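You operate a simulated robot arm through the tools that you are given. There is no shell and no other tool. Be economical: measure what you need, move in short steps, check, and stop when the job is done.

You run a simulated robot arm. Do the job below in one go: nothing can be reset, and whatever is moved stays where it is left.

## Task
Put things in order on the top of the pine bench. At the end: the cream job card from the top of the pine bench is on the grey tin (marked "POLISH"); the green scrubber with a yellow grip is on the dark red tray; the green bar stands where the red peg of felts stood; the red peg of felts stands where the green scrubber with a yellow grip stood; whatever was shut is shut again. Leave all else as you found it, and nothing knocked over.

It is judged by the outcome, as a careful person would: the job done as asked, and still so three seconds after it is handed in. It fails if anything else is knocked over, pushed out of place, dropped, spilled or broken.

## Robot
A 6-joint arm with a two-finger parallel gripper, fixed in place. Base frame: the origin is at the foot of the arm, x ahead of it, y to its left, z up; the work surface is at about z = 800. Readings come in mm, degrees, newtons and seconds.
With the tool pointing down near the work surface it reaches from about 240 to 640 mm from the base axis. Its first joint turns from -66.0 to 66.0 degrees. Payload 2.7 kg.
The TCP is the grasp point between the finger pads, 23 mm short of the fingertips. In the tool frame z runs along the fingers and y along their closing line. Largest opening 94 mm; finger width 38, thickness 10; the body of the gripper, 54 by 96 mm, starts 39 mm behind the TCP.
Orientation is told as [roll, pitch, yaw] about the base's x, y, z axes, in that order, counted from this pose: with the fingers straight down and closing along the base's y, the tool's x points along the base's -x, its y along +y and its z along -z.

## Interface
- The arm moves only by the tool apply_moves. Its arguments are lists of equal length, an entry for each row: "slide": the shift along the tool's x, y, z in mm, a list of three; "turn": the turn, a rotation vector about the tool's x, y, z in degrees, a list of three; "fingers": the opening, from 0 (shut) to 1 (fully open). In form: {"slide": [[tx, ty, tz], ...], "turn": [[ax, ay, az], ...], "fingers": [fingers, ...]}. A call has 1 to 8 rows; each row shifts and turns the commanded pose from where the row before left it, along the tool's axes as they then stand. Rows are played at 5 a second. More than 50 mm and 8.6 degrees between two rows, or a gripper value outside its range, and nothing of the call is played. A pose out of reach is approached as far as the arm can. The call stops where the force on the tool passes 40 N (or 10 N more than at its start, if that is more) or the arm is blocked; 0.2 s more then pass. Each finger travels about 45 mm/s and halts on what it meets, pressing with about 35 N; the grip force reading is that of the motor and also rises with nothing between the fingers. The clock runs only during rows and for 0.2 s after the last one: add rows that do not move to give the fingers time. It gives the time, the measured TCP pose, the force on the tool (base axes), the opening and the grip force at its end, in the units of the frame above (readings bear some noise).
- Cameras (640 x 400 px; columns grow to the right, rows downward): "scene" is fixed at [68.6, -438.3, 1386]; the picture's right is [0.76, -0.65, 0.00], its down [-0.49, -0.57, -0.66] and it looks along [0.43, 0.50, -0.75] (base axes); focal length 272 px, centre (320, 200). "wrist" rides on the gripper at [86, 16, -75] in the tool frame; the picture's right is [-0.18, 0.98, 0.00], its down [-0.58, -0.11, -0.81] and it looks along [-0.79, -0.15, 0.59] (tool axes); focal length 243 px, centre (320, 200). There is no depth. A picture from a camera that has moved, and an enlarged one, comes with that camera's place and axes in the base frame and with its lens.
- capture(camera): a new picture of that camera. No time passes.
- inspect(camera, box): a new picture of the part [left, top, right, bottom] of that camera's present view, enlarged. No time passes.
- close_job(): hands the job in; it is judged then, once.

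Work in short steps. Places have to be worked out from the pictures, the camera data and where the tool is seen: move nearer, look again, correct. Check each grasp and each placing, and mend what went wrong. You have 120 turns and 64 pictures in all, those below and enlarged ones among them. Open the gripper and draw the arm clear of the work before you hand the job in, unless the task says otherwise; then end with one line.

The tools are called after "Request:" by a JSON object that holds its "name" and its "arguments". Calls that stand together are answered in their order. apply_moves: Moves the arm, as the interface text tells. Its arguments: {"type":"object","properties":{"slide":{"type":"array","items":{"type":"array","items":{"type":"number"}}},"turn":{"type":"array","items":{"type":"array","items":{"type":"number"}}},"fingers":{"type":"array","items":{"type":"number"}}},"required":["slide","turn","fingers"]} The other tools are called the same way: capture (camera) takes a picture; inspect (camera, box) takes an enlarged picture of a part of a camera's view; close_job () hands the job in.

At the start:

```text
time: 0.0
ee_pos: [354.5, -31.8, 1100.8]
tcp_rot: [0.0, 0.1, 0.0]
ft_force: [1.0, 0.3, -0.1]
finger_gap: 94.0
gripper_force: 0.1
```

scene: 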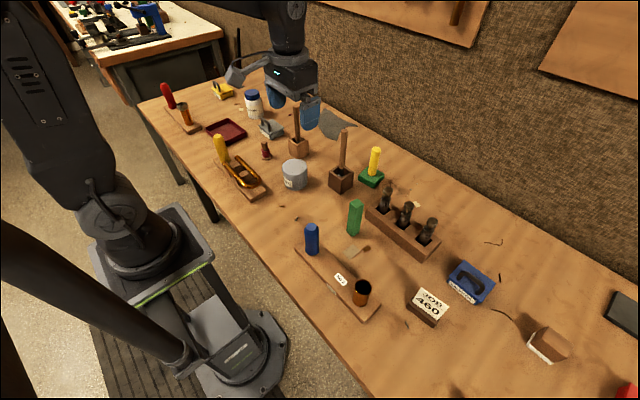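
wrist: 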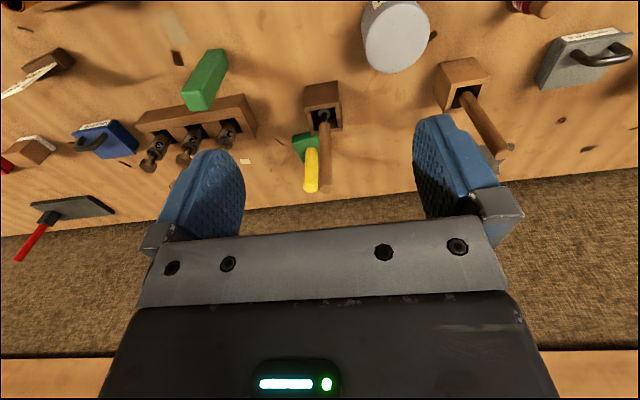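

I'll enlarge the scene picture to identify the objects.

Request:
{"name": "inspect", "arguments": {"camera": "scene", "box": [130, 70, 330, 210]}}

Request:
{"name": "inspect", "arguments": {"camera": "scene", "box": [280, 130, 480, 255]}}

Request:
{"name": "inspect", "arguments": {"camera": "scene", "box": [280, 200, 520, 350]}}

```text
2.86 times, centred on (230, 140) of scene
camera zoom: at [68.6, -438.3, 1386.0], right [0.76, -0.65, 0.0], down [-0.49, -0.57, -0.66], along [0.43, 0.5, -0.75], focal length 777 px, centre (577, 371)
```

zoom: 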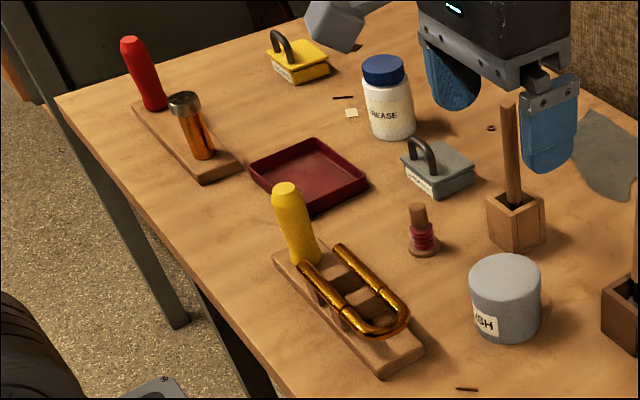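

```text
3.20 times, centred on (380, 192) of scene
camera zoom: at [68.6, -438.3, 1386.0], right [0.76, -0.65, 0.0], down [-0.49, -0.57, -0.66], along [0.43, 0.5, -0.75], focal length 871 px, centre (128, 224)
```

zoom: 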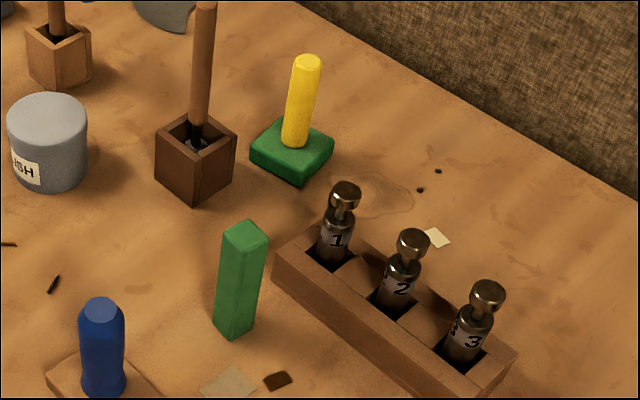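

```text
2.67 times, centred on (400, 275) of scene
camera zoom: at [68.6, -438.3, 1386.0], right [0.76, -0.65, 0.0], down [-0.49, -0.57, -0.66], along [0.43, 0.5, -0.75], focal length 726 px, centre (107, 0)
```

zoom: 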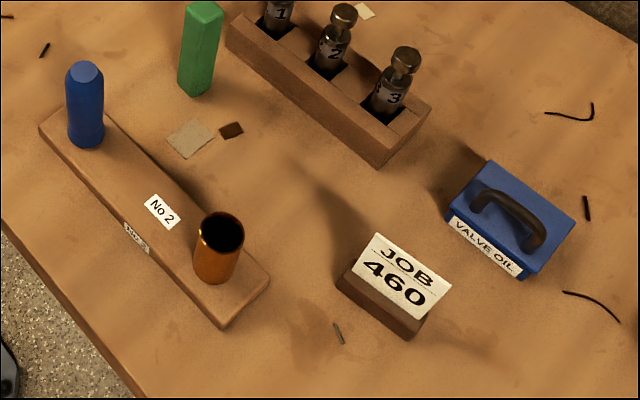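

The bench layout is clear: scrubber near (572,-92), peg near (392,210), bar near (400,-187), tray near (355,420), tin near (390,48), card near (381,-426). The brush handle near the scrubber is tall, so I'll yaw the tool by 90° to keep the wrist camera away from it, starting with the turn in place.

Request:
{"name": "apply_moves", "arguments": {"slide": [[0, 0, 0], [0, 0, 0], [0, 0, 0], [0, 0, 0], [0, 0, 0], [0, 0, 0], [0, 0, 0], [0, 0, 0]], "turn": [[0, 0, -8.5], [0, 0, -8.5], [0, 0, -8.5], [0, 0, -8.5], [0, 0, -8.5], [0, 0, -8.5], [0, 0, -8.5], [0, 0, -8.5]], "fingers": [1, 1, 1, 1, 1, 1, 1, 1]}}

Request:
{"name": "apply_moves", "arguments": {"slide": [[0, 0, 0], [0, 0, 0], [0, 0, 0], [0, -50, 0], [0, -50, 0], [40, 0, 0]], "turn": [[0, 0, -7.4], [0, 0, -7.3], [0, 0, -7.3], [0, 0, 0], [0, 0, 0], [0, 0, 0]], "fingers": [1, 1, 1, 1, 1, 1]}}

Request:
{"name": "capture", "arguments": {"camera": "wrist"}}

Request:
{"name": "capture", "arguments": {"camera": "scene"}}

```text
time: 1.8
ee_pos: [354.6, -31.6, 1102.2]
tcp_rot: [-0.1, 0.0, 68.2]
ft_force: [-0.4, 0.6, -0.1]
finger_gap: 93.9
gripper_force: 0.2
```

```text
time: 3.2
ee_pos: [456.3, -71.0, 1102.7]
tcp_rot: [-0.1, 0.0, 90.0]
ft_force: [-0.2, -0.2, -0.4]
finger_gap: 94.0
gripper_force: 0.0
```

```text
58 pictures are left
camera wrist: at [439.5, -157.0, 1176.6], right [-0.98, 0.18, 0.0], down [0.11, 0.58, 0.81], along [0.15, 0.79, -0.59], focal length 243 px, centre (320, 200)
```

wrist: 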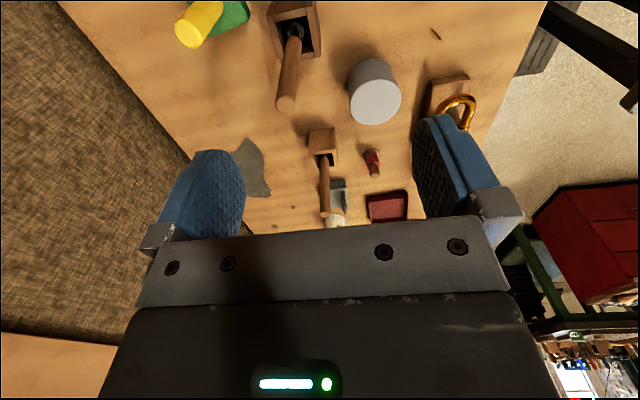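

```text
57 pictures are left
```

scene: 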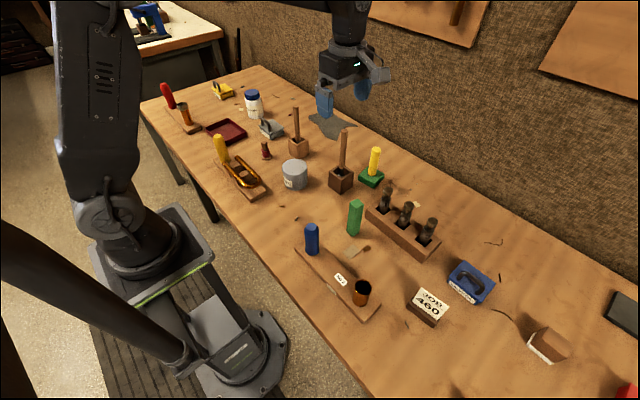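

Wrist and scene views agree that the grip top is near (576,-88,916). I'll move above it, go part of the way down and look.

Request:
{"name": "apply_moves", "arguments": {"slide": [[0, -50, 0], [17, -50, 0], [0, -20, 0], [0, 0, 50], [0, 0, 50], [0, 0, 0]], "turn": [[0, 0, 0], [0, 0, 0], [0, 0, 0], [0, 0, 0], [0, 0, 0], [0, 0, 0]], "fingers": [1, 1, 1, 0.8, 0.8, 0.8]}}

Request:
{"name": "capture", "arguments": {"camera": "wrist"}}

Request:
{"name": "inspect", "arguments": {"camera": "scene", "box": [280, 80, 480, 205]}}

```text
refused: row 2 steps farther than a row can; nothing moved
```

```text
56 pictures are left
camera wrist: at [439.5, -157.0, 1176.6], right [-0.98, 0.18, 0.0], down [0.11, 0.58, 0.81], along [0.15, 0.79, -0.59], focal length 243 px, centre (320, 200)
```

wrist: 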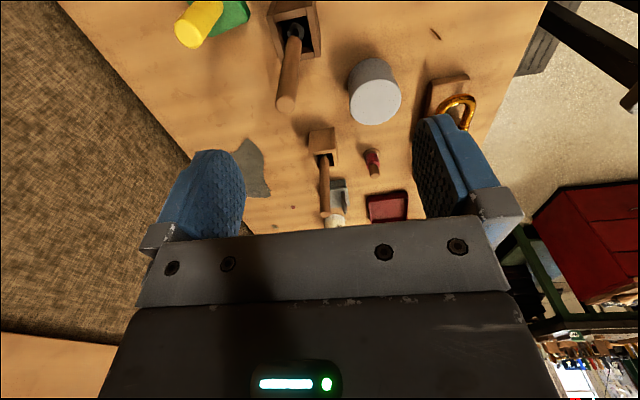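

```text
3.20 times, centred on (380, 142) of scene
camera zoom: at [68.6, -438.3, 1386.0], right [0.76, -0.65, 0.0], down [-0.49, -0.57, -0.66], along [0.43, 0.5, -0.75], focal length 871 px, centre (128, 384)
```

zoom: 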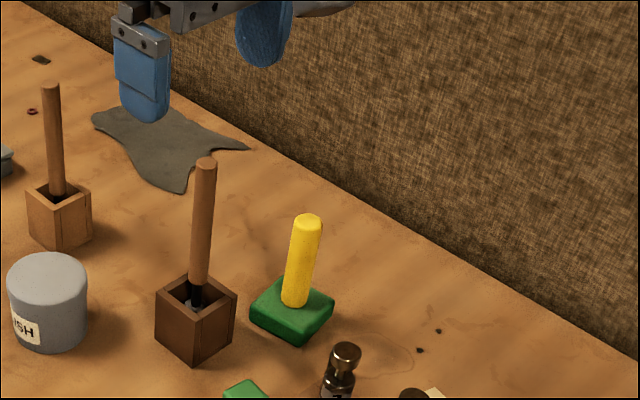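

The total step per row must stay under 50 mm, so I'll repeat with smaller rows.

Request:
{"name": "apply_moves", "arguments": {"slide": [[0, -45, 0], [17, -45, 0], [0, -30, 0], [0, 0, 45], [0, 0, 45], [0, 0, 0]], "turn": [[0, 0, 0], [0, 0, 0], [0, 0, 0], [0, 0, 0], [0, 0, 0], [0, 0, 0]], "fingers": [1, 1, 1, 0.8, 0.8, 0.8]}}

Request:
{"name": "capture", "arguments": {"camera": "wrist"}}

Request:
{"name": "inspect", "arguments": {"camera": "scene", "box": [280, 80, 480, 205]}}

```text
time: 4.6
ee_pos: [575.1, -89.6, 1010.7]
tcp_rot: [-0.1, -0.1, 90.0]
ft_force: [-0.8, 0.3, -0.2]
finger_gap: 75.2
gripper_force: 0.0
```

```text
54 pictures are left
camera wrist: at [558.3, -174.8, 1085.3], right [-0.98, 0.18, 0.0], down [0.11, 0.58, 0.81], along [0.15, 0.79, -0.59], focal length 243 px, centre (320, 200)
```

wrist: 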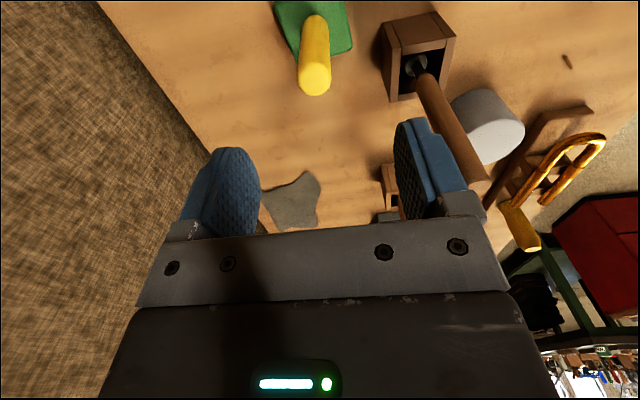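

```text
3.20 times, centred on (380, 142) of scene
camera zoom: at [68.6, -438.3, 1386.0], right [0.76, -0.65, 0.0], down [-0.49, -0.57, -0.66], along [0.43, 0.5, -0.75], focal length 871 px, centre (128, 384)
```

zoom: 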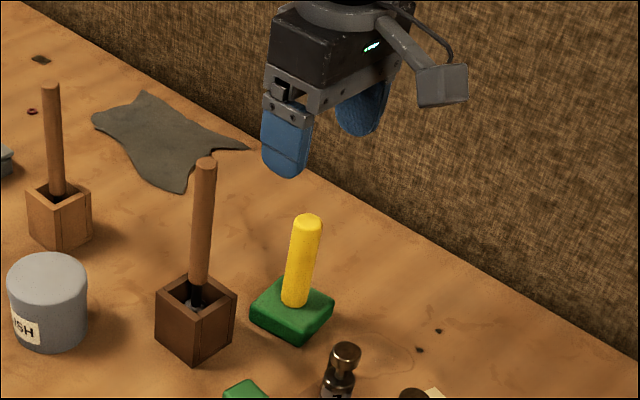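

The grip is at about (578,-90). I'll descend around it with the fingers partly open.

Request:
{"name": "apply_moves", "arguments": {"slide": [[0, -3, 40], [0, 0, 40], [0, 0, 40], [0, 0, 0]], "turn": [[0, 0, 0], [0, 0, 0], [0, 0, 0], [0, 0, 0]], "fingers": [0.7, 0.7, 0.7, 0.7]}}

Request:
{"name": "capture", "arguments": {"camera": "wrist"}}

Request:
{"name": "inspect", "arguments": {"camera": "scene", "box": [280, 80, 480, 205]}}

```text
time: 5.6
ee_pos: [575.9, -89.9, 891.0]
tcp_rot: [0.1, 0.0, 90.0]
ft_force: [0.6, -0.5, -0.6]
finger_gap: 65.7
gripper_force: 0.1
```

```text
52 pictures are left
camera wrist: at [558.6, -175.4, 965.4], right [-0.98, 0.18, 0.0], down [0.11, 0.58, 0.81], along [0.15, 0.79, -0.59], focal length 243 px, centre (320, 200)
```

wrist: 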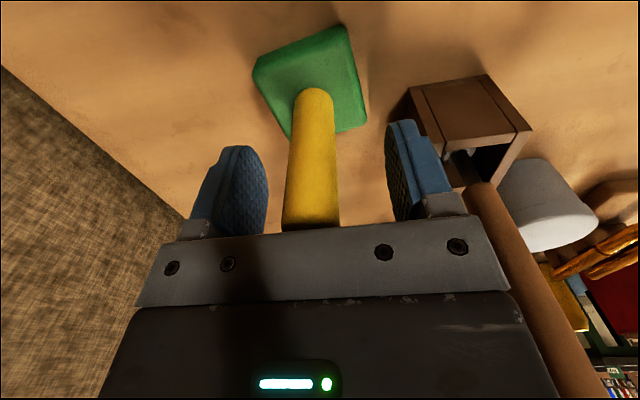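

```text
3.20 times, centred on (380, 142) of scene
camera zoom: at [68.6, -438.3, 1386.0], right [0.76, -0.65, 0.0], down [-0.49, -0.57, -0.66], along [0.43, 0.5, -0.75], focal length 871 px, centre (128, 384)
```

zoom: 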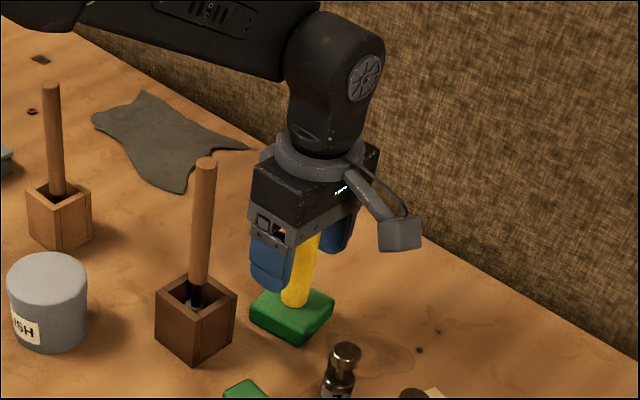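

The grip sits between the fingers about 3 mm further out in x; I'll nudge and close.

Request:
{"name": "apply_moves", "arguments": {"slide": [[0, -3, 2], [0, 0, 0], [0, 0, 0], [0, 0, 0], [0, 0, 0], [0, 0, 0]], "turn": [[0, 0, 0], [0, 0, 0], [0, 0, 0], [0, 0, 0], [0, 0, 0], [0, 0, 0]], "fingers": [0.7, 0.5, 0.3, 0.15, 0.15, 0.15]}}

```text
time: 7.0
ee_pos: [580.4, -89.7, 889.5]
tcp_rot: [0.0, 0.0, 90.0]
ft_force: [-0.9, 0.1, 0.5]
finger_gap: 24.3
gripper_force: 34.8
```

Gripped (24 mm). I'll lift straight up.

Request:
{"name": "apply_moves", "arguments": {"slide": [[0, 0, -30], [0, 0, -40], [0, 0, -45], [0, 0, -45], [0, 0, -45], [0, 0, 0]], "turn": [[0, 0, 0], [0, 0, 0], [0, 0, 0], [0, 0, 0], [0, 0, 0], [0, 0, 0]], "fingers": [0.15, 0.15, 0.15, 0.15, 0.15, 0.15]}}

Request:
{"name": "capture", "arguments": {"camera": "scene"}}

```text
time: 8.4
ee_pos: [577.2, -87.6, 1093.7]
tcp_rot: [0.0, 0.0, 89.9]
ft_force: [-0.4, -0.3, 1.1]
finger_gap: 14.1
gripper_force: 0.0
```

```text
50 pictures are left
```

scene: 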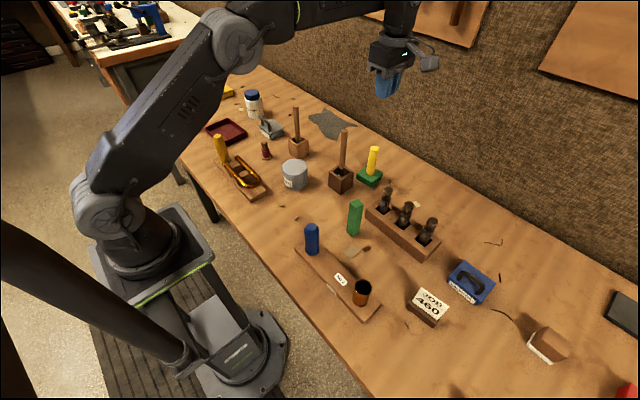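

It slipped out; the scrubber appears still standing. I'll look closely.

Request:
{"name": "inspect", "arguments": {"camera": "scene", "box": [280, 80, 480, 205]}}

Request:
{"name": "inspect", "arguments": {"camera": "wrist", "box": [220, 0, 420, 125]}}

```text
3.20 times, centred on (380, 142) of scene
camera zoom: at [68.5, -438.3, 1386.0], right [0.76, -0.65, 0.0], down [-0.49, -0.57, -0.66], along [0.43, 0.5, -0.75], focal length 871 px, centre (128, 384)
```

zoom: 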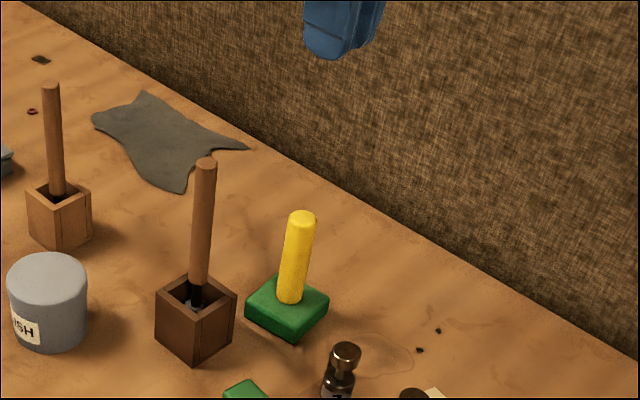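

```text
3.20 times, centred on (320, 62) of wrist
camera zoom: at [560.0, -172.3, 1168.4], right [-0.98, 0.18, 0.0], down [0.11, 0.58, 0.81], along [0.15, 0.79, -0.59], focal length 776 px, centre (320, 640)
```

zoom: 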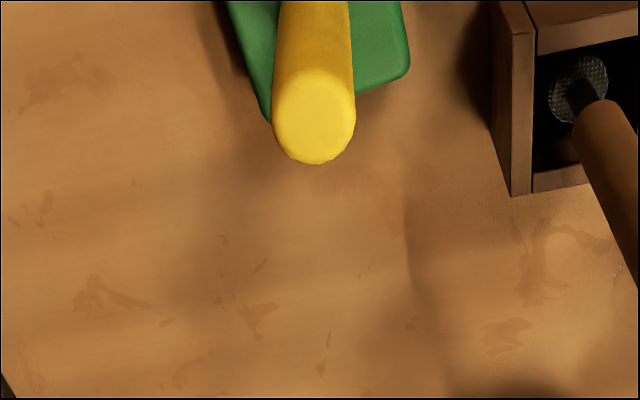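

It still stands at about (579,-84), only ~5 mm off. I'll go back down deeper, close fully, and lift slowly.

Request:
{"name": "apply_moves", "arguments": {"slide": [[-3, -2, 45], [0, 0, 45], [0, 0, 45], [0, 0, 40], [0, 0, 0]], "turn": [[0, 0, 0], [0, 0, 0], [0, 0, 0], [0, 0, 0], [0, 0, 0]], "fingers": [0.7, 0.7, 0.7, 0.7, 0.7]}}

Request:
{"name": "apply_moves", "arguments": {"slide": [[0, 0, 20], [0, 0, 15], [0, 0, 0]], "turn": [[0, 0, 0], [0, 0, 0], [0, 0, 0]], "fingers": [0.7, 0.7, 0.7]}}

Request:
{"name": "capture", "arguments": {"camera": "wrist"}}

```text
time: 9.6
ee_pos: [581.4, -84.5, 919.4]
tcp_rot: [-0.1, -0.1, 90.1]
ft_force: [0.6, 0.1, 0.7]
finger_gap: 65.7
gripper_force: 0.1
```

```text
time: 10.4
ee_pos: [584.1, -84.7, 883.9]
tcp_rot: [-0.1, 0.0, 90.0]
ft_force: [-0.2, -0.4, -0.1]
finger_gap: 65.7
gripper_force: 0.1
```

```text
47 pictures are left
camera wrist: at [565.5, -169.8, 958.4], right [-0.98, 0.18, 0.0], down [0.11, 0.58, 0.81], along [0.15, 0.79, -0.59], focal length 243 px, centre (320, 200)
```

wrist: 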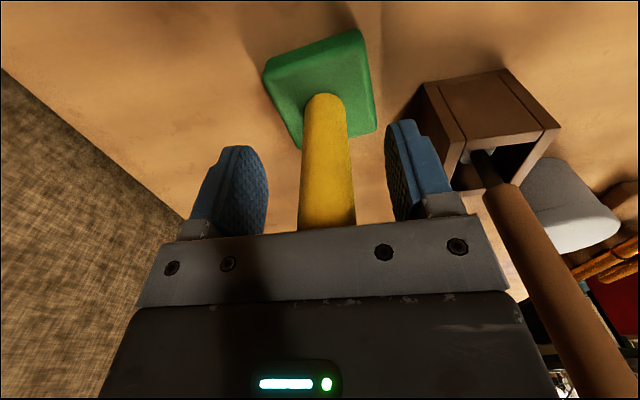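

Grip is centred in the pads. Closing fully now, then a slow 12 mm test lift.

Request:
{"name": "apply_moves", "arguments": {"slide": [[0, 2, 1], [0, 0, 0], [0, 0, 0], [0, 0, 0], [0, 0, 0], [0, 0, 0], [0, 0, 0]], "turn": [[0, 0, 0], [0, 0, 0], [0, 0, 0], [0, 0, 0], [0, 0, 0], [0, 0, 0], [0, 0, 0]], "fingers": [0.5, 0, 0, 0, 0, 0, 0]}}

Request:
{"name": "apply_moves", "arguments": {"slide": [[0, 0, -3], [0, 0, -3], [0, 0, -3], [0, 0, -3]], "turn": [[0, 0, 0], [0, 0, 0], [0, 0, 0], [0, 0, 0]], "fingers": [0, 0, 0, 0]}}

Request:
{"name": "inspect", "arguments": {"camera": "scene", "box": [280, 80, 480, 205]}}

```text
time: 12.0
ee_pos: [580.0, -83.6, 883.2]
tcp_rot: [0.0, -0.1, 90.1]
ft_force: [0.6, -0.1, 0.3]
finger_gap: 24.2
gripper_force: 34.9
```

```text
time: 13.0
ee_pos: [580.4, -85.0, 894.9]
tcp_rot: [-0.1, 0.0, 90.0]
ft_force: [0.1, -0.3, -0.5]
finger_gap: 24.4
gripper_force: 34.6
```

```text
3.20 times, centred on (380, 142) of scene
camera zoom: at [68.6, -438.3, 1386.0], right [0.76, -0.65, 0.0], down [-0.49, -0.57, -0.66], along [0.43, 0.5, -0.75], focal length 871 px, centre (128, 384)
```

zoom: 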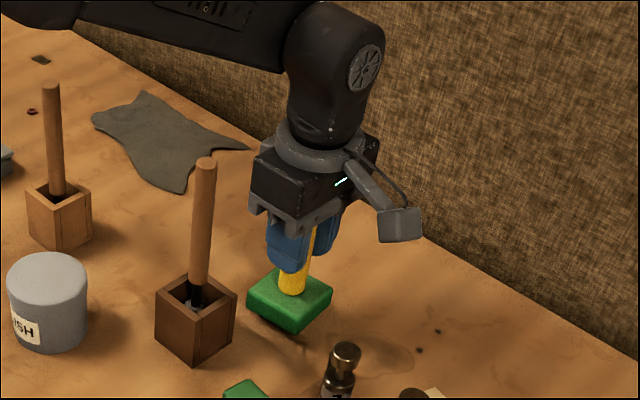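

It's lifting. I'll continue upward at a gentle pace.

Request:
{"name": "apply_moves", "arguments": {"slide": [[0, 0, -6], [0, 0, -10], [0, 0, -14], [0, 0, -14], [0, 0, -14], [0, 0, -14], [0, 0, -14], [0, 0, -14]], "turn": [[0, 0, 0], [0, 0, 0], [0, 0, 0], [0, 0, 0], [0, 0, 0], [0, 0, 0], [0, 0, 0], [0, 0, 0]], "fingers": [0, 0, 0, 0, 0, 0, 0, 0]}}

Request:
{"name": "apply_moves", "arguments": {"slide": [[0, 0, -14], [0, 0, -18], [0, 0, -18], [0, 0, -18], [0, 0, -18], [0, 0, -14], [0, 0, -8], [0, 0, 0]], "turn": [[0, 0, 0], [0, 0, 0], [0, 0, 0], [0, 0, 0], [0, 0, 0], [0, 0, 0], [0, 0, 0], [0, 0, 0]], "fingers": [0, 0, 0, 0, 0, 0, 0, 0]}}

Request:
{"name": "inspect", "arguments": {"camera": "scene", "box": [280, 0, 480, 205]}}

```text
time: 14.8
ee_pos: [580.1, -84.2, 994.6]
tcp_rot: [0.0, 0.0, 90.0]
ft_force: [-0.7, -0.3, -1.4]
finger_gap: 24.4
gripper_force: 34.9
```

```text
time: 16.6
ee_pos: [579.0, -85.5, 1103.4]
tcp_rot: [0.0, 0.0, 89.9]
ft_force: [-0.1, 0.3, -1.1]
finger_gap: 24.0
gripper_force: 34.6
```

```text
1.95 times, centred on (380, 102) of scene
camera zoom: at [68.6, -438.3, 1386.0], right [0.76, -0.65, 0.0], down [-0.49, -0.57, -0.66], along [0.43, 0.5, -0.75], focal length 531 px, centre (203, 390)
```

zoom: 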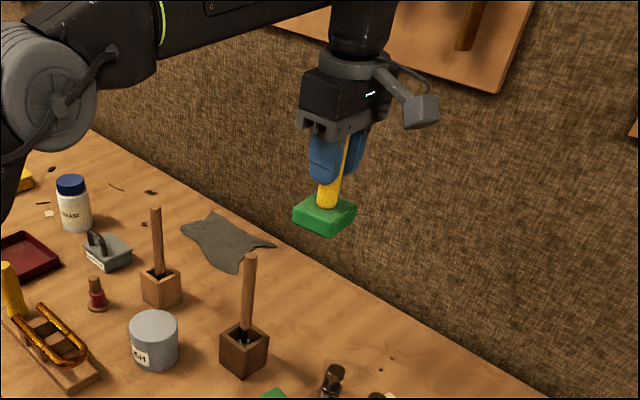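

Held firmly. Carrying it toward the tray at height in gentle steps.

Request:
{"name": "apply_moves", "arguments": {"slide": [[-10, 4, 0], [-20, 8, 0], [-28, 12, 0], [-28, 12, 0], [-28, 12, 0], [-28, 12, 0], [-28, 12, 0], [-28, 12, 0]], "turn": [[0, 0, 0], [0, 0, 0], [0, 0, 0], [0, 0, 0], [0, 0, 0], [0, 0, 0], [0, 0, 0], [0, 0, 0]], "fingers": [0, 0, 0, 0, 0, 0, 0, 0]}}

Request:
{"name": "apply_moves", "arguments": {"slide": [[-28, 12, 0], [-28, 12, 0], [-28, 12, 0], [-28, 12, 0], [-28, 12, 0], [-28, 12, 0], [-28, 12, 0], [-28, 12, 0]], "turn": [[0, 0, 0], [0, 0, 0], [0, 0, 0], [0, 0, 0], [0, 0, 0], [0, 0, 0], [0, 0, 0], [0, 0, 0]], "fingers": [0, 0, 0, 0, 0, 0, 0, 0]}}

Request:
{"name": "apply_moves", "arguments": {"slide": [[-25, 12, 0], [-20, 8, 0], [-12, 4, 0], [0, 0, 0]], "turn": [[0, 0, 0], [0, 0, 0], [0, 0, 0], [0, 0, 0]], "fingers": [0, 0, 0, 0]}}

Request:
{"name": "capture", "arguments": {"camera": "wrist"}}

Request:
{"name": "inspect", "arguments": {"camera": "scene", "box": [130, 50, 330, 210]}}

```text
time: 18.4
ee_pos: [495.9, 111.3, 1102.3]
tcp_rot: [0.0, 0.1, 90.0]
ft_force: [-0.8, 0.2, -0.2]
finger_gap: 24.2
gripper_force: 35.1
```

```text
time: 20.2
ee_pos: [400.5, 337.3, 1103.0]
tcp_rot: [0.0, 0.1, 90.0]
ft_force: [-0.4, 0.0, -0.9]
finger_gap: 24.3
gripper_force: 35.0
```

```text
time: 21.2
ee_pos: [377.3, 394.7, 1105.0]
tcp_rot: [0.0, 0.1, 90.0]
ft_force: [0.4, 0.3, -0.8]
finger_gap: 24.3
gripper_force: 34.9
```

```text
44 pictures are left
camera wrist: at [359.3, 309.4, 1178.9], right [-0.98, 0.18, 0.0], down [0.11, 0.58, 0.81], along [0.15, 0.79, -0.59], focal length 243 px, centre (320, 200)
```

wrist: 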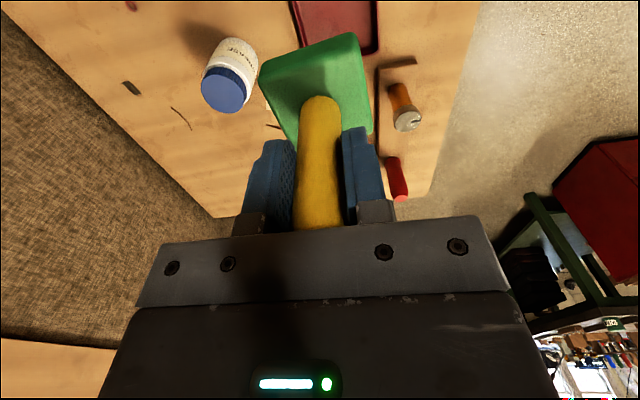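

```text
2.50 times, centred on (230, 130) of scene
camera zoom: at [68.6, -438.3, 1386.0], right [0.76, -0.65, 0.0], down [-0.49, -0.57, -0.66], along [0.43, 0.5, -0.75], focal length 680 px, centre (545, 375)
```

zoom: 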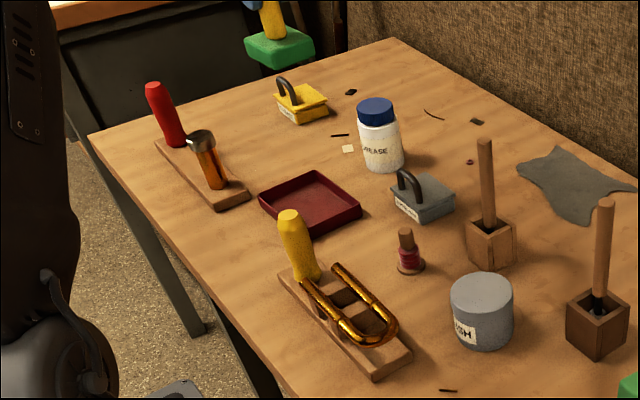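

Tray centre works out to about (355,413), tray ~88×135 mm, nearly axis-aligned; the block is turned ~7° relative. I'll shift, correct the yaw and begin descending.

Request:
{"name": "apply_moves", "arguments": {"slide": [[-9, 11, 0], [-9, 11, 0], [0, 0, 0], [0, 0, 15], [0, 0, 25], [0, 0, 25], [0, 0, 25], [0, 0, 20]], "turn": [[0, 0, 0], [0, 0, 0], [0, 0, 7], [0, 0, 0], [0, 0, 0], [0, 0, 0], [0, 0, 0], [0, 0, 0]], "fingers": [0, 0, 0, 0, 0, 0, 0, 0]}}

Request:
{"name": "apply_moves", "arguments": {"slide": [[0, 0, 20], [0, 0, 20], [0, 0, 20], [0, 0, 10], [0, 0, 0]], "turn": [[0, 0, 0], [0, 0, 0], [0, 0, 0], [0, 0, 0], [0, 0, 0]], "fingers": [0, 0, 0, 0, 0]}}

Request:
{"name": "capture", "arguments": {"camera": "wrist"}}

Request:
{"name": "inspect", "arguments": {"camera": "scene", "box": [130, 50, 330, 175]}}

```text
time: 23.0
ee_pos: [355.3, 412.6, 993.4]
tcp_rot: [0.0, 0.0, 83.0]
ft_force: [0.0, 0.2, 0.0]
finger_gap: 24.2
gripper_force: 34.6
```

```text
time: 24.2
ee_pos: [355.0, 411.5, 922.2]
tcp_rot: [-0.1, 0.1, 83.0]
ft_force: [-0.4, -0.2, -1.4]
finger_gap: 24.3
gripper_force: 35.1
```

```text
42 pictures are left
camera wrist: at [326.8, 328.2, 995.9], right [-0.95, 0.3, 0.0], down [0.18, 0.56, 0.81], along [0.24, 0.77, -0.59], focal length 243 px, centre (320, 200)
```

wrist: 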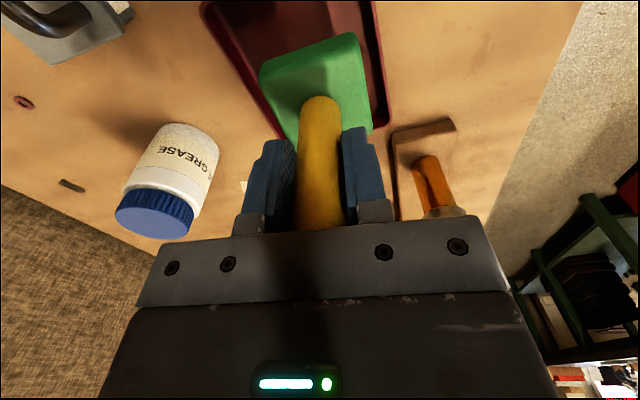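

```text
3.20 times, centred on (230, 112) of scene
camera zoom: at [68.6, -438.3, 1386.0], right [0.76, -0.65, 0.0], down [-0.49, -0.57, -0.66], along [0.43, 0.5, -0.75], focal length 871 px, centre (608, 480)
```

zoom: 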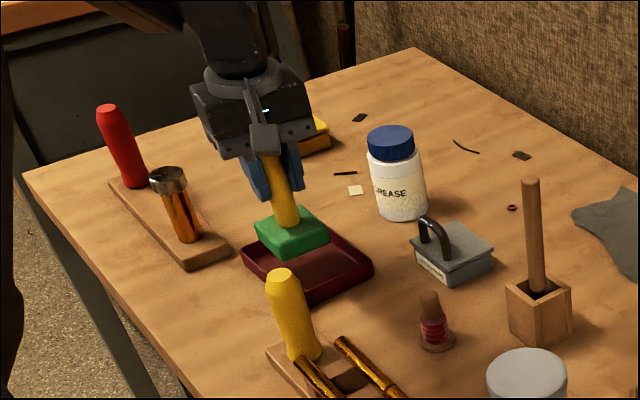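

Block is over the tray, centred. Lowering gently.

Request:
{"name": "apply_moves", "arguments": {"slide": [[0, 0, 10], [0, 0, 8], [0, 0, 5], [0, 0, 4], [0, 0, 3], [0, 0, 0]], "turn": [[0, 0, 0], [0, 0, 0], [0, 0, 0], [0, 0, 0], [0, 0, 0], [0, 0, 0]], "fingers": [0, 0, 0, 0, 0, 0]}}

Request:
{"name": "inspect", "arguments": {"camera": "scene", "box": [180, 80, 260, 160]}}

```text
time: 25.6
ee_pos: [353.4, 411.5, 892.7]
tcp_rot: [0.0, 0.0, 82.9]
ft_force: [0.8, 0.4, -0.7]
finger_gap: 24.3
gripper_force: 35.0
```

```text
5.00 times, centred on (220, 120) of scene
camera zoom: at [68.6, -438.3, 1386.0], right [0.76, -0.65, 0.0], down [-0.49, -0.57, -0.66], along [0.43, 0.5, -0.75], focal length 1360 px, centre (820, 600)
```

zoom: 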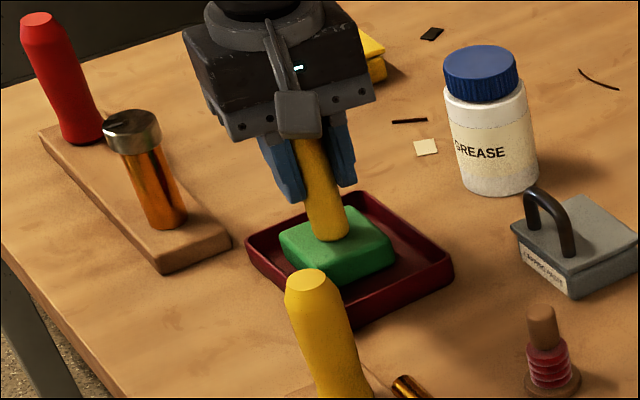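

Nearly down; the block sits slightly to the left of the tray's middle. Small shift, then touch down.

Request:
{"name": "apply_moves", "arguments": {"slide": [[5, -4, 0], [0, 0, 2], [0, 0, 2], [0, 0, 1], [0, 0, 1], [0, 0, 0]], "turn": [[0, 0, 0], [0, 0, 0], [0, 0, 0], [0, 0, 0], [0, 0, 0], [0, 0, 0]], "fingers": [0, 0, 0, 0, 0, 0]}}

```text
time: 27.0
ee_pos: [357.6, 406.9, 887.2]
tcp_rot: [0.0, 0.0, 83.0]
ft_force: [1.3, -0.9, -0.4]
finger_gap: 24.2
gripper_force: 35.0
```

Request:
{"name": "apply_moves", "arguments": {"slide": [[0, 0, 1], [0, 0, 1], [0, 0, 1], [0, 0, 0]], "turn": [[0, 0, 0], [0, 0, 0], [0, 0, 0], [0, 0, 0]], "fingers": [0, 0, 0, 0]}}

Request:
{"name": "inspect", "arguments": {"camera": "scene", "box": [180, 80, 260, 160]}}

```text
time: 28.0
ee_pos: [357.8, 408.2, 886.3]
tcp_rot: [-0.2, -0.2, 83.1]
ft_force: [-5.1, -7.2, 29.2]
finger_gap: 24.1
gripper_force: 35.1
```

```text
5.00 times, centred on (220, 120) of scene
camera zoom: at [68.1, -438.8, 1385.8], right [0.76, -0.65, 0.0], down [-0.49, -0.57, -0.66], along [0.43, 0.5, -0.75], focal length 1360 px, centre (820, 600)
```

zoom: 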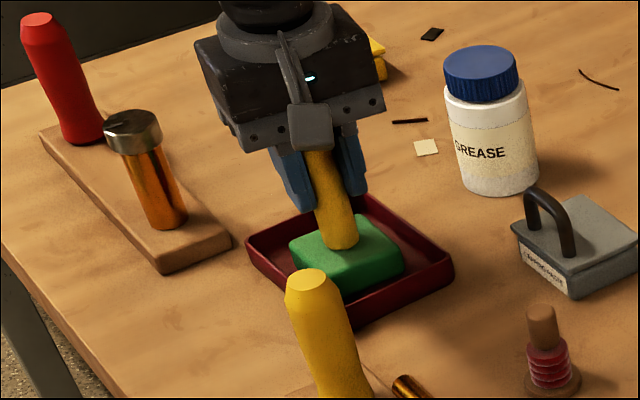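

Contact made on the tray floor, well inside the rim. I'll ease off, open, and withdraw.

Request:
{"name": "apply_moves", "arguments": {"slide": [[0, 0, -2], [0, 0, 0], [0, 0, 0], [0, 0, 0], [0, 0, 0]], "turn": [[0, 0, 0], [0, 0, 0], [0, 0, 0], [0, 0, 0], [0, 0, 0]], "fingers": [0, 0.3, 0.5, 0.6, 0.6]}}

Request:
{"name": "apply_moves", "arguments": {"slide": [[0, 0, -20], [0, 0, -30], [0, 0, -40], [0, 0, -40], [0, 0, -40], [0, 0, 0]], "turn": [[0, 0, 0], [0, 0, 0], [0, 0, 0], [0, 0, 0], [0, 0, 0], [0, 0, 0]], "fingers": [0.6, 0.6, 0.6, 0.6, 0.6, 0.6]}}

Request:
{"name": "inspect", "arguments": {"camera": "scene", "box": [170, 80, 290, 180]}}

```text
time: 29.2
ee_pos: [358.0, 406.9, 885.1]
tcp_rot: [0.0, 0.0, 83.0]
ft_force: [0.4, 0.4, 0.6]
finger_gap: 56.1
gripper_force: 0.0
```

```text
time: 30.6
ee_pos: [356.3, 408.4, 1059.3]
tcp_rot: [0.0, 0.0, 83.0]
ft_force: [-0.2, 0.4, -0.8]
finger_gap: 56.3
gripper_force: 0.0
```

```text
4.00 times, centred on (230, 130) of scene
camera zoom: at [68.6, -438.3, 1386.0], right [0.76, -0.65, 0.0], down [-0.49, -0.57, -0.66], along [0.43, 0.5, -0.75], focal length 1088 px, centre (680, 480)
```

zoom: 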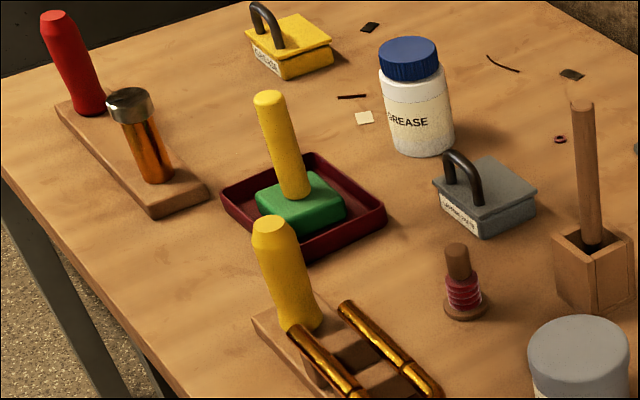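

Scrubber stands in the tray. Next the peg near (393,212): restoring the yaw to 90° and moving above it.

Request:
{"name": "apply_moves", "arguments": {"slide": [[0, 0, 0], [40, -8, 0], [40, -8, 0], [40, -8, 0], [40, -7, 0], [36, -6, 0], [0, 0, 40], [0, 0, 0]], "turn": [[0, 0, -7], [0, 0, 0], [0, 0, 0], [0, 0, 0], [0, 0, 0], [0, 0, 0], [0, 0, 0], [0, 0, 0]], "fingers": [0.6, 0.6, 0.6, 0.6, 0.6, 0.6, 0.6, 0.6]}}

Request:
{"name": "apply_moves", "arguments": {"slide": [[0, 0, 40], [0, 0, 30], [0, 0, 0]], "turn": [[0, 0, 0], [0, 0, 0], [0, 0, 0]], "fingers": [0.6, 0.6, 0.6]}}

Request:
{"name": "capture", "arguments": {"camera": "wrist"}}

Request:
{"name": "inspect", "arguments": {"camera": "scene", "box": [210, 100, 310, 180]}}

```text
time: 32.4
ee_pos: [394.6, 210.0, 1014.7]
tcp_rot: [0.0, 0.0, 90.1]
ft_force: [1.2, 0.9, -0.5]
finger_gap: 56.6
gripper_force: 0.1
```

```text
time: 33.2
ee_pos: [395.6, 211.8, 945.5]
tcp_rot: [0.0, 0.0, 89.9]
ft_force: [-1.0, -0.4, -0.3]
finger_gap: 56.7
gripper_force: 0.0
```

```text
37 pictures are left
camera wrist: at [378.6, 125.3, 1019.5], right [-0.98, 0.18, 0.0], down [0.11, 0.58, 0.81], along [0.15, 0.79, -0.59], focal length 243 px, centre (320, 200)
```

wrist: 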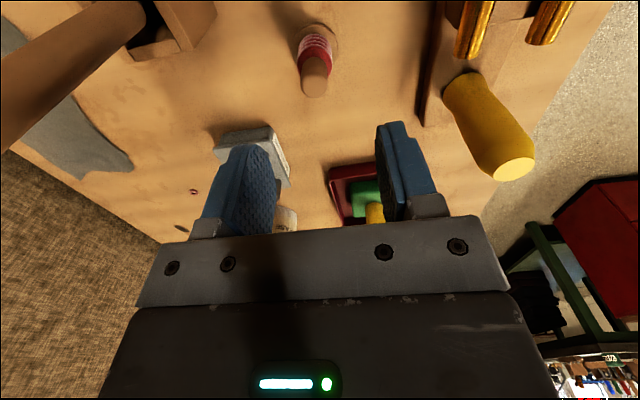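

```text
5.00 times, centred on (260, 140) of scene
camera zoom: at [68.6, -438.3, 1386.0], right [0.76, -0.65, 0.0], down [-0.49, -0.57, -0.66], along [0.43, 0.5, -0.75], focal length 1360 px, centre (620, 500)
```

zoom: 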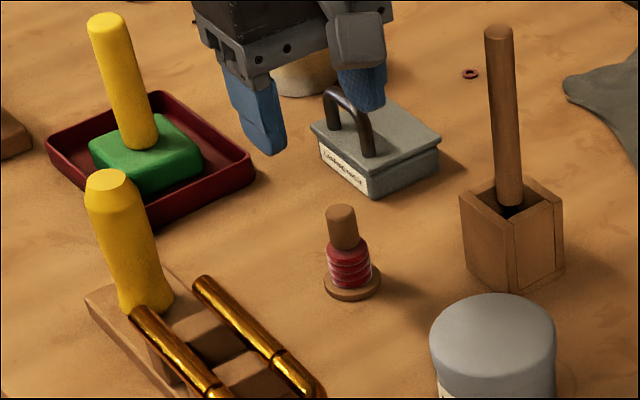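

The peg stands at about (394,208), with a bare wooden knob from z≈838 to 861. I'll descend around the knob and check.

Request:
{"name": "apply_moves", "arguments": {"slide": [[3, 1, 30], [0, 0, 30], [0, 0, 15], [0, 0, 10], [0, 0, 0]], "turn": [[0, 0, 0], [0, 0, 0], [0, 0, 0], [0, 0, 0], [0, 0, 0]], "fingers": [0.6, 0.6, 0.6, 0.6, 0.6]}}

Request:
{"name": "capture", "arguments": {"camera": "wrist"}}

Request:
{"name": "inspect", "arguments": {"camera": "scene", "box": [230, 120, 300, 176]}}

```text
time: 34.4
ee_pos: [394.4, 207.3, 859.0]
tcp_rot: [0.0, 0.0, 90.1]
ft_force: [0.1, -0.4, -0.7]
finger_gap: 56.3
gripper_force: 0.0
```

```text
35 pictures are left
camera wrist: at [376.2, 121.7, 935.2], right [-0.98, 0.18, 0.0], down [0.11, 0.58, 0.81], along [0.15, 0.79, -0.59], focal length 243 px, centre (320, 200)
```

wrist: 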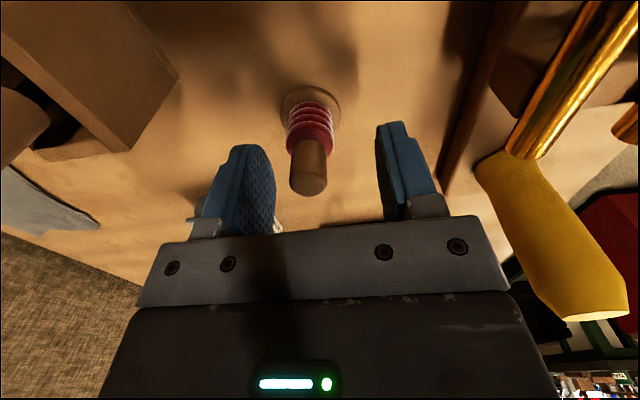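

```text
7.14 times, centred on (265, 148) of scene
camera zoom: at [68.6, -438.3, 1386.0], right [0.76, -0.65, 0.0], down [-0.49, -0.57, -0.66], along [0.43, 0.5, -0.75], focal length 1944 px, centre (713, 571)
```

zoom: 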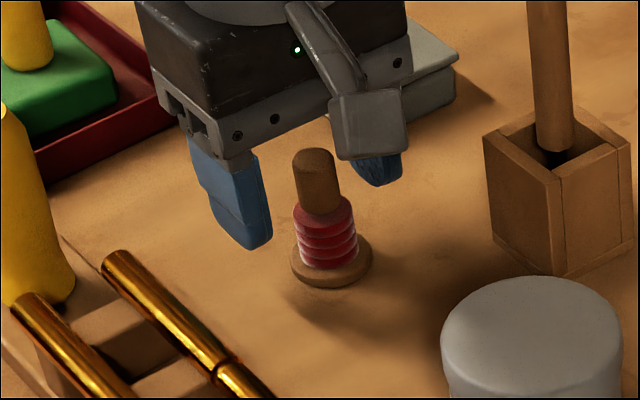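

The knob is ~4 mm further +x and ~3 mm toward −y. Correct, then close and test-lift slowly.

Request:
{"name": "apply_moves", "arguments": {"slide": [[3, -4, 0], [0, 0, 0], [0, 0, 0], [0, 0, 0], [0, 0, 0], [0, 0, 0], [0, 0, 0]], "turn": [[0, 0, 0], [0, 0, 0], [0, 0, 0], [0, 0, 0], [0, 0, 0], [0, 0, 0], [0, 0, 0]], "fingers": [0.6, 0.35, 0, 0, 0, 0, 0]}}

Request:
{"name": "apply_moves", "arguments": {"slide": [[0, 0, -2], [0, 0, -3], [0, 0, -4], [0, 0, -5], [0, 0, 0]], "turn": [[0, 0, 0], [0, 0, 0], [0, 0, 0], [0, 0, 0], [0, 0, 0]], "fingers": [0, 0, 0, 0, 0]}}

Request:
{"name": "inspect", "arguments": {"camera": "scene", "box": [230, 120, 300, 176]}}

```text
time: 36.0
ee_pos: [397.4, 204.0, 860.5]
tcp_rot: [0.0, 0.0, 90.1]
ft_force: [1.4, 0.2, 0.4]
finger_gap: 17.8
gripper_force: 35.4
```

```text
time: 37.2
ee_pos: [397.5, 205.9, 874.7]
tcp_rot: [0.0, 0.1, 90.0]
ft_force: [0.1, 1.1, -0.1]
finger_gap: 17.9
gripper_force: 35.2
```

```text
7.14 times, centred on (265, 148) of scene
camera zoom: at [68.6, -438.3, 1386.0], right [0.76, -0.65, 0.0], down [-0.49, -0.57, -0.66], along [0.43, 0.5, -0.75], focal length 1944 px, centre (713, 571)
```

zoom: 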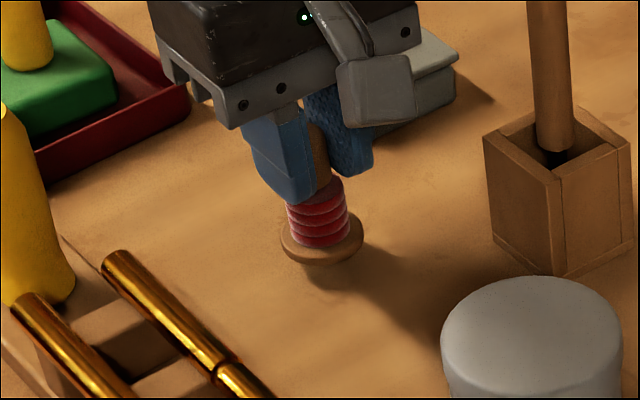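

Peg lifted and held. Raising it gently to clear the brush handles.

Request:
{"name": "apply_moves", "arguments": {"slide": [[0, 0, -8], [0, 0, -14], [0, 0, -18], [0, 0, -20], [0, 0, -20], [0, 0, -20], [0, 0, -20], [0, 0, -20]], "turn": [[0, 0, 0], [0, 0, 0], [0, 0, 0], [0, 0, 0], [0, 0, 0], [0, 0, 0], [0, 0, 0], [0, 0, 0]], "fingers": [0, 0, 0, 0, 0, 0, 0, 0]}}

Request:
{"name": "apply_moves", "arguments": {"slide": [[0, 0, -20], [0, 0, -20], [0, 0, -10], [0, 0, -5], [8, -5, 0], [16, -10, 0], [24, -15, 0], [24, -15, 0]], "turn": [[0, 0, 0], [0, 0, 0], [0, 0, 0], [0, 0, 0], [0, 0, 0], [0, 0, 0], [0, 0, 0], [0, 0, 0]], "fingers": [0, 0, 0, 0, 0, 0, 0, 0]}}

Request:
{"name": "apply_moves", "arguments": {"slide": [[24, -15, 0], [24, -15, 0], [24, -15, 0], [24, -15, 0], [24, -15, 0], [24, -15, 0], [24, -15, 0], [24, -15, 0]], "turn": [[0, 0, 0], [0, 0, 0], [0, 0, 0], [0, 0, 0], [0, 0, 0], [0, 0, 0], [0, 0, 0], [0, 0, 0]], "fingers": [0, 0, 0, 0, 0, 0, 0, 0]}}

Request:
{"name": "apply_moves", "arguments": {"slide": [[16, -10, 0], [10, -7, 0], [6, -4, 0], [0, 0, 0]], "turn": [[0, 0, 0], [0, 0, 0], [0, 0, 0], [0, 0, 0]], "fingers": [0, 0, 0, 0]}}

Request:
{"name": "capture", "arguments": {"camera": "wrist"}}

```text
time: 39.0
ee_pos: [397.2, 203.1, 1014.0]
tcp_rot: [0.0, 0.0, 90.0]
ft_force: [0.1, 0.1, -0.5]
finger_gap: 17.9
gripper_force: 35.5
```

```text
time: 40.8
ee_pos: [443.5, 133.2, 1069.2]
tcp_rot: [0.0, 0.0, 90.0]
ft_force: [-0.5, -0.9, -0.4]
finger_gap: 17.8
gripper_force: 34.5
```

```text
time: 42.6
ee_pos: [561.5, -60.3, 1068.5]
tcp_rot: [0.0, 0.0, 90.1]
ft_force: [-0.4, 0.3, 0.4]
finger_gap: 17.5
gripper_force: 34.9
```

```text
time: 43.6
ee_pos: [583.9, -91.6, 1069.6]
tcp_rot: [0.0, 0.0, 89.9]
ft_force: [-1.3, -0.4, 0.3]
finger_gap: 18.0
gripper_force: 35.0
```

```text
32 pictures are left
camera wrist: at [566.3, -177.4, 1144.4], right [-0.98, 0.18, 0.0], down [0.11, 0.58, 0.81], along [0.15, 0.79, -0.59], focal length 243 px, centre (320, 200)
```

wrist: 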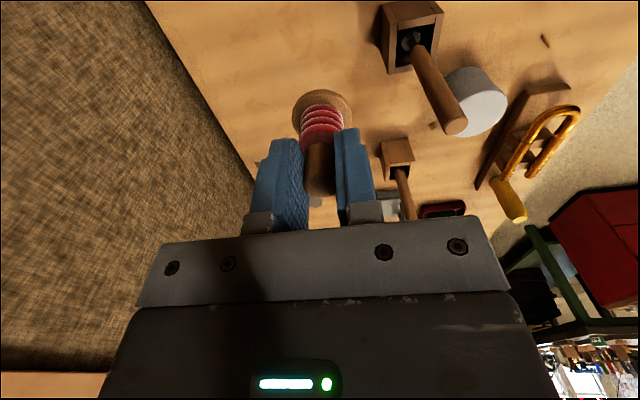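

Peg held above the scrubber's old spot (579,-90). Descending with a small correction.

Request:
{"name": "apply_moves", "arguments": {"slide": [[-2, 4, 10], [0, 0, 25], [0, 0, 28], [0, 0, 28], [0, 0, 28], [0, 0, 28], [0, 0, 20], [0, 0, 10]], "turn": [[0, 0, 0], [0, 0, 0], [0, 0, 0], [0, 0, 0], [0, 0, 0], [0, 0, 0], [0, 0, 0], [0, 0, 0]], "fingers": [0, 0, 0, 0, 0, 0, 0, 0]}}

Request:
{"name": "apply_moves", "arguments": {"slide": [[0, 0, 10], [0, 0, 8], [0, 0, 0]], "turn": [[0, 0, 0], [0, 0, 0], [0, 0, 0]], "fingers": [0, 0, 0]}}

Request:
{"name": "inspect", "arguments": {"camera": "scene", "box": [280, 80, 480, 205]}}

```text
time: 45.4
ee_pos: [581.7, -89.4, 893.2]
tcp_rot: [0.0, 0.0, 90.0]
ft_force: [0.3, 0.5, 0.0]
finger_gap: 17.5
gripper_force: 34.8
```

```text
time: 46.2
ee_pos: [582.9, -89.3, 875.3]
tcp_rot: [0.0, 0.0, 90.0]
ft_force: [0.4, -0.4, 0.0]
finger_gap: 17.8
gripper_force: 34.8
```

```text
3.20 times, centred on (380, 142) of scene
camera zoom: at [68.6, -438.3, 1386.0], right [0.76, -0.65, 0.0], down [-0.49, -0.57, -0.66], along [0.43, 0.5, -0.75], focal length 871 px, centre (128, 384)
```

zoom: 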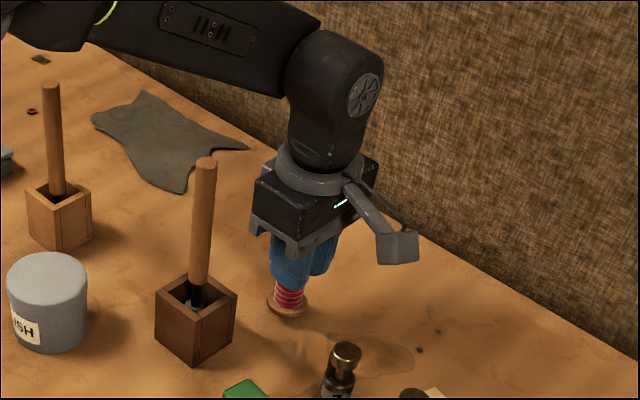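

In the scene view the peg is ~5 px left of the old block's base centre, so I'll shift x+3, y-3 and lower to contact.

Request:
{"name": "apply_moves", "arguments": {"slide": [[3, -3, 0], [0, 0, 5], [0, 0, 4], [0, 0, 2], [0, 0, 1], [0, 0, 0]], "turn": [[0, 0, 0], [0, 0, 0], [0, 0, 0], [0, 0, 0], [0, 0, 0], [0, 0, 0]], "fingers": [0, 0, 0, 0, 0, 0]}}

Request:
{"name": "apply_moves", "arguments": {"slide": [[0, 0, 1], [0, 0, 1], [0, 0, 0]], "turn": [[0, 0, 0], [0, 0, 0], [0, 0, 0]], "fingers": [0, 0, 0]}}

```text
time: 47.6
ee_pos: [582.8, -94.5, 862.1]
tcp_rot: [0.1, 0.0, 90.0]
ft_force: [0.5, 0.0, -1.0]
finger_gap: 17.8
gripper_force: 34.5
```

```text
time: 48.4
ee_pos: [582.6, -93.6, 861.6]
tcp_rot: [0.0, 0.0, 89.9]
ft_force: [-0.2, 0.4, -0.5]
finger_gap: 17.6
gripper_force: 35.1
```

Request:
{"name": "apply_moves", "arguments": {"slide": [[0, 0, 1], [0, 0, 1], [0, 0, 0]], "turn": [[0, 0, 0], [0, 0, 0], [0, 0, 0]], "fingers": [0, 0, 0]}}

Request:
{"name": "inspect", "arguments": {"camera": "scene", "box": [280, 80, 480, 205]}}

```text
time: 49.2
ee_pos: [583.6, -93.0, 861.2]
tcp_rot: [-0.2, 0.0, 89.9]
ft_force: [-4.6, -1.2, 12.2]
finger_gap: 17.9
gripper_force: 34.7
```

```text
3.20 times, centred on (380, 142) of scene
camera zoom: at [68.3, -438.3, 1386.0], right [0.76, -0.65, 0.0], down [-0.49, -0.57, -0.66], along [0.43, 0.5, -0.75], focal length 871 px, centre (128, 384)
```

zoom: 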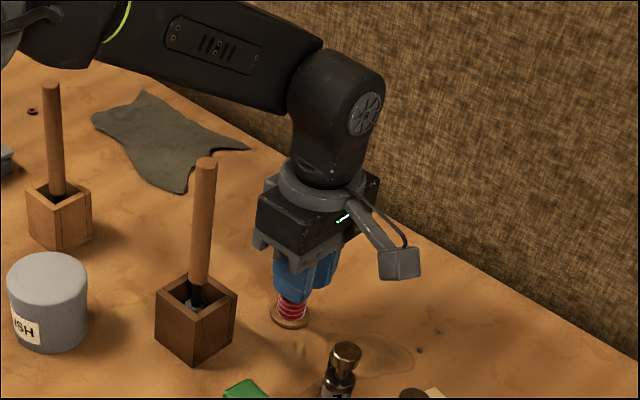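

Contact (12 N) at the intended spot. Release gently and rise.

Request:
{"name": "apply_moves", "arguments": {"slide": [[0, 0, -1], [0, 0, 0], [0, 0, 0], [0, 0, 0], [0, 0, 0]], "turn": [[0, 0, 0], [0, 0, 0], [0, 0, 0], [0, 0, 0], [0, 0, 0]], "fingers": [0, 0.25, 0.4, 0.6, 0.6]}}

Request:
{"name": "apply_moves", "arguments": {"slide": [[0, 0, -15], [0, 0, -30], [0, 0, -45], [0, 0, -45], [0, 0, -45], [0, 0, -30], [0, 0, 0]], "turn": [[0, 0, 0], [0, 0, 0], [0, 0, 0], [0, 0, 0], [0, 0, 0], [0, 0, 0], [0, 0, 0]], "fingers": [0.6, 0.6, 0.6, 0.6, 0.6, 0.6, 0.6]}}

Request:
{"name": "inspect", "arguments": {"camera": "scene", "box": [280, 80, 480, 205]}}

```text
time: 50.4
ee_pos: [581.9, -92.4, 860.7]
tcp_rot: [-0.1, 0.0, 90.0]
ft_force: [-0.8, 1.0, -0.3]
finger_gap: 56.5
gripper_force: 0.0
```

```text
time: 52.0
ee_pos: [583.5, -93.7, 1069.3]
tcp_rot: [0.0, 0.0, 89.9]
ft_force: [0.6, -0.4, -0.3]
finger_gap: 56.1
gripper_force: 0.0
```

```text
3.20 times, centred on (380, 142) of scene
camera zoom: at [68.6, -438.3, 1386.0], right [0.76, -0.65, 0.0], down [-0.49, -0.57, -0.66], along [0.43, 0.5, -0.75], focal length 871 px, centre (128, 384)
```

zoom: 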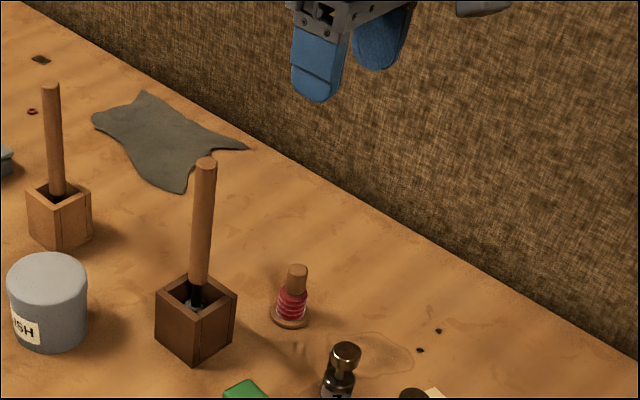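

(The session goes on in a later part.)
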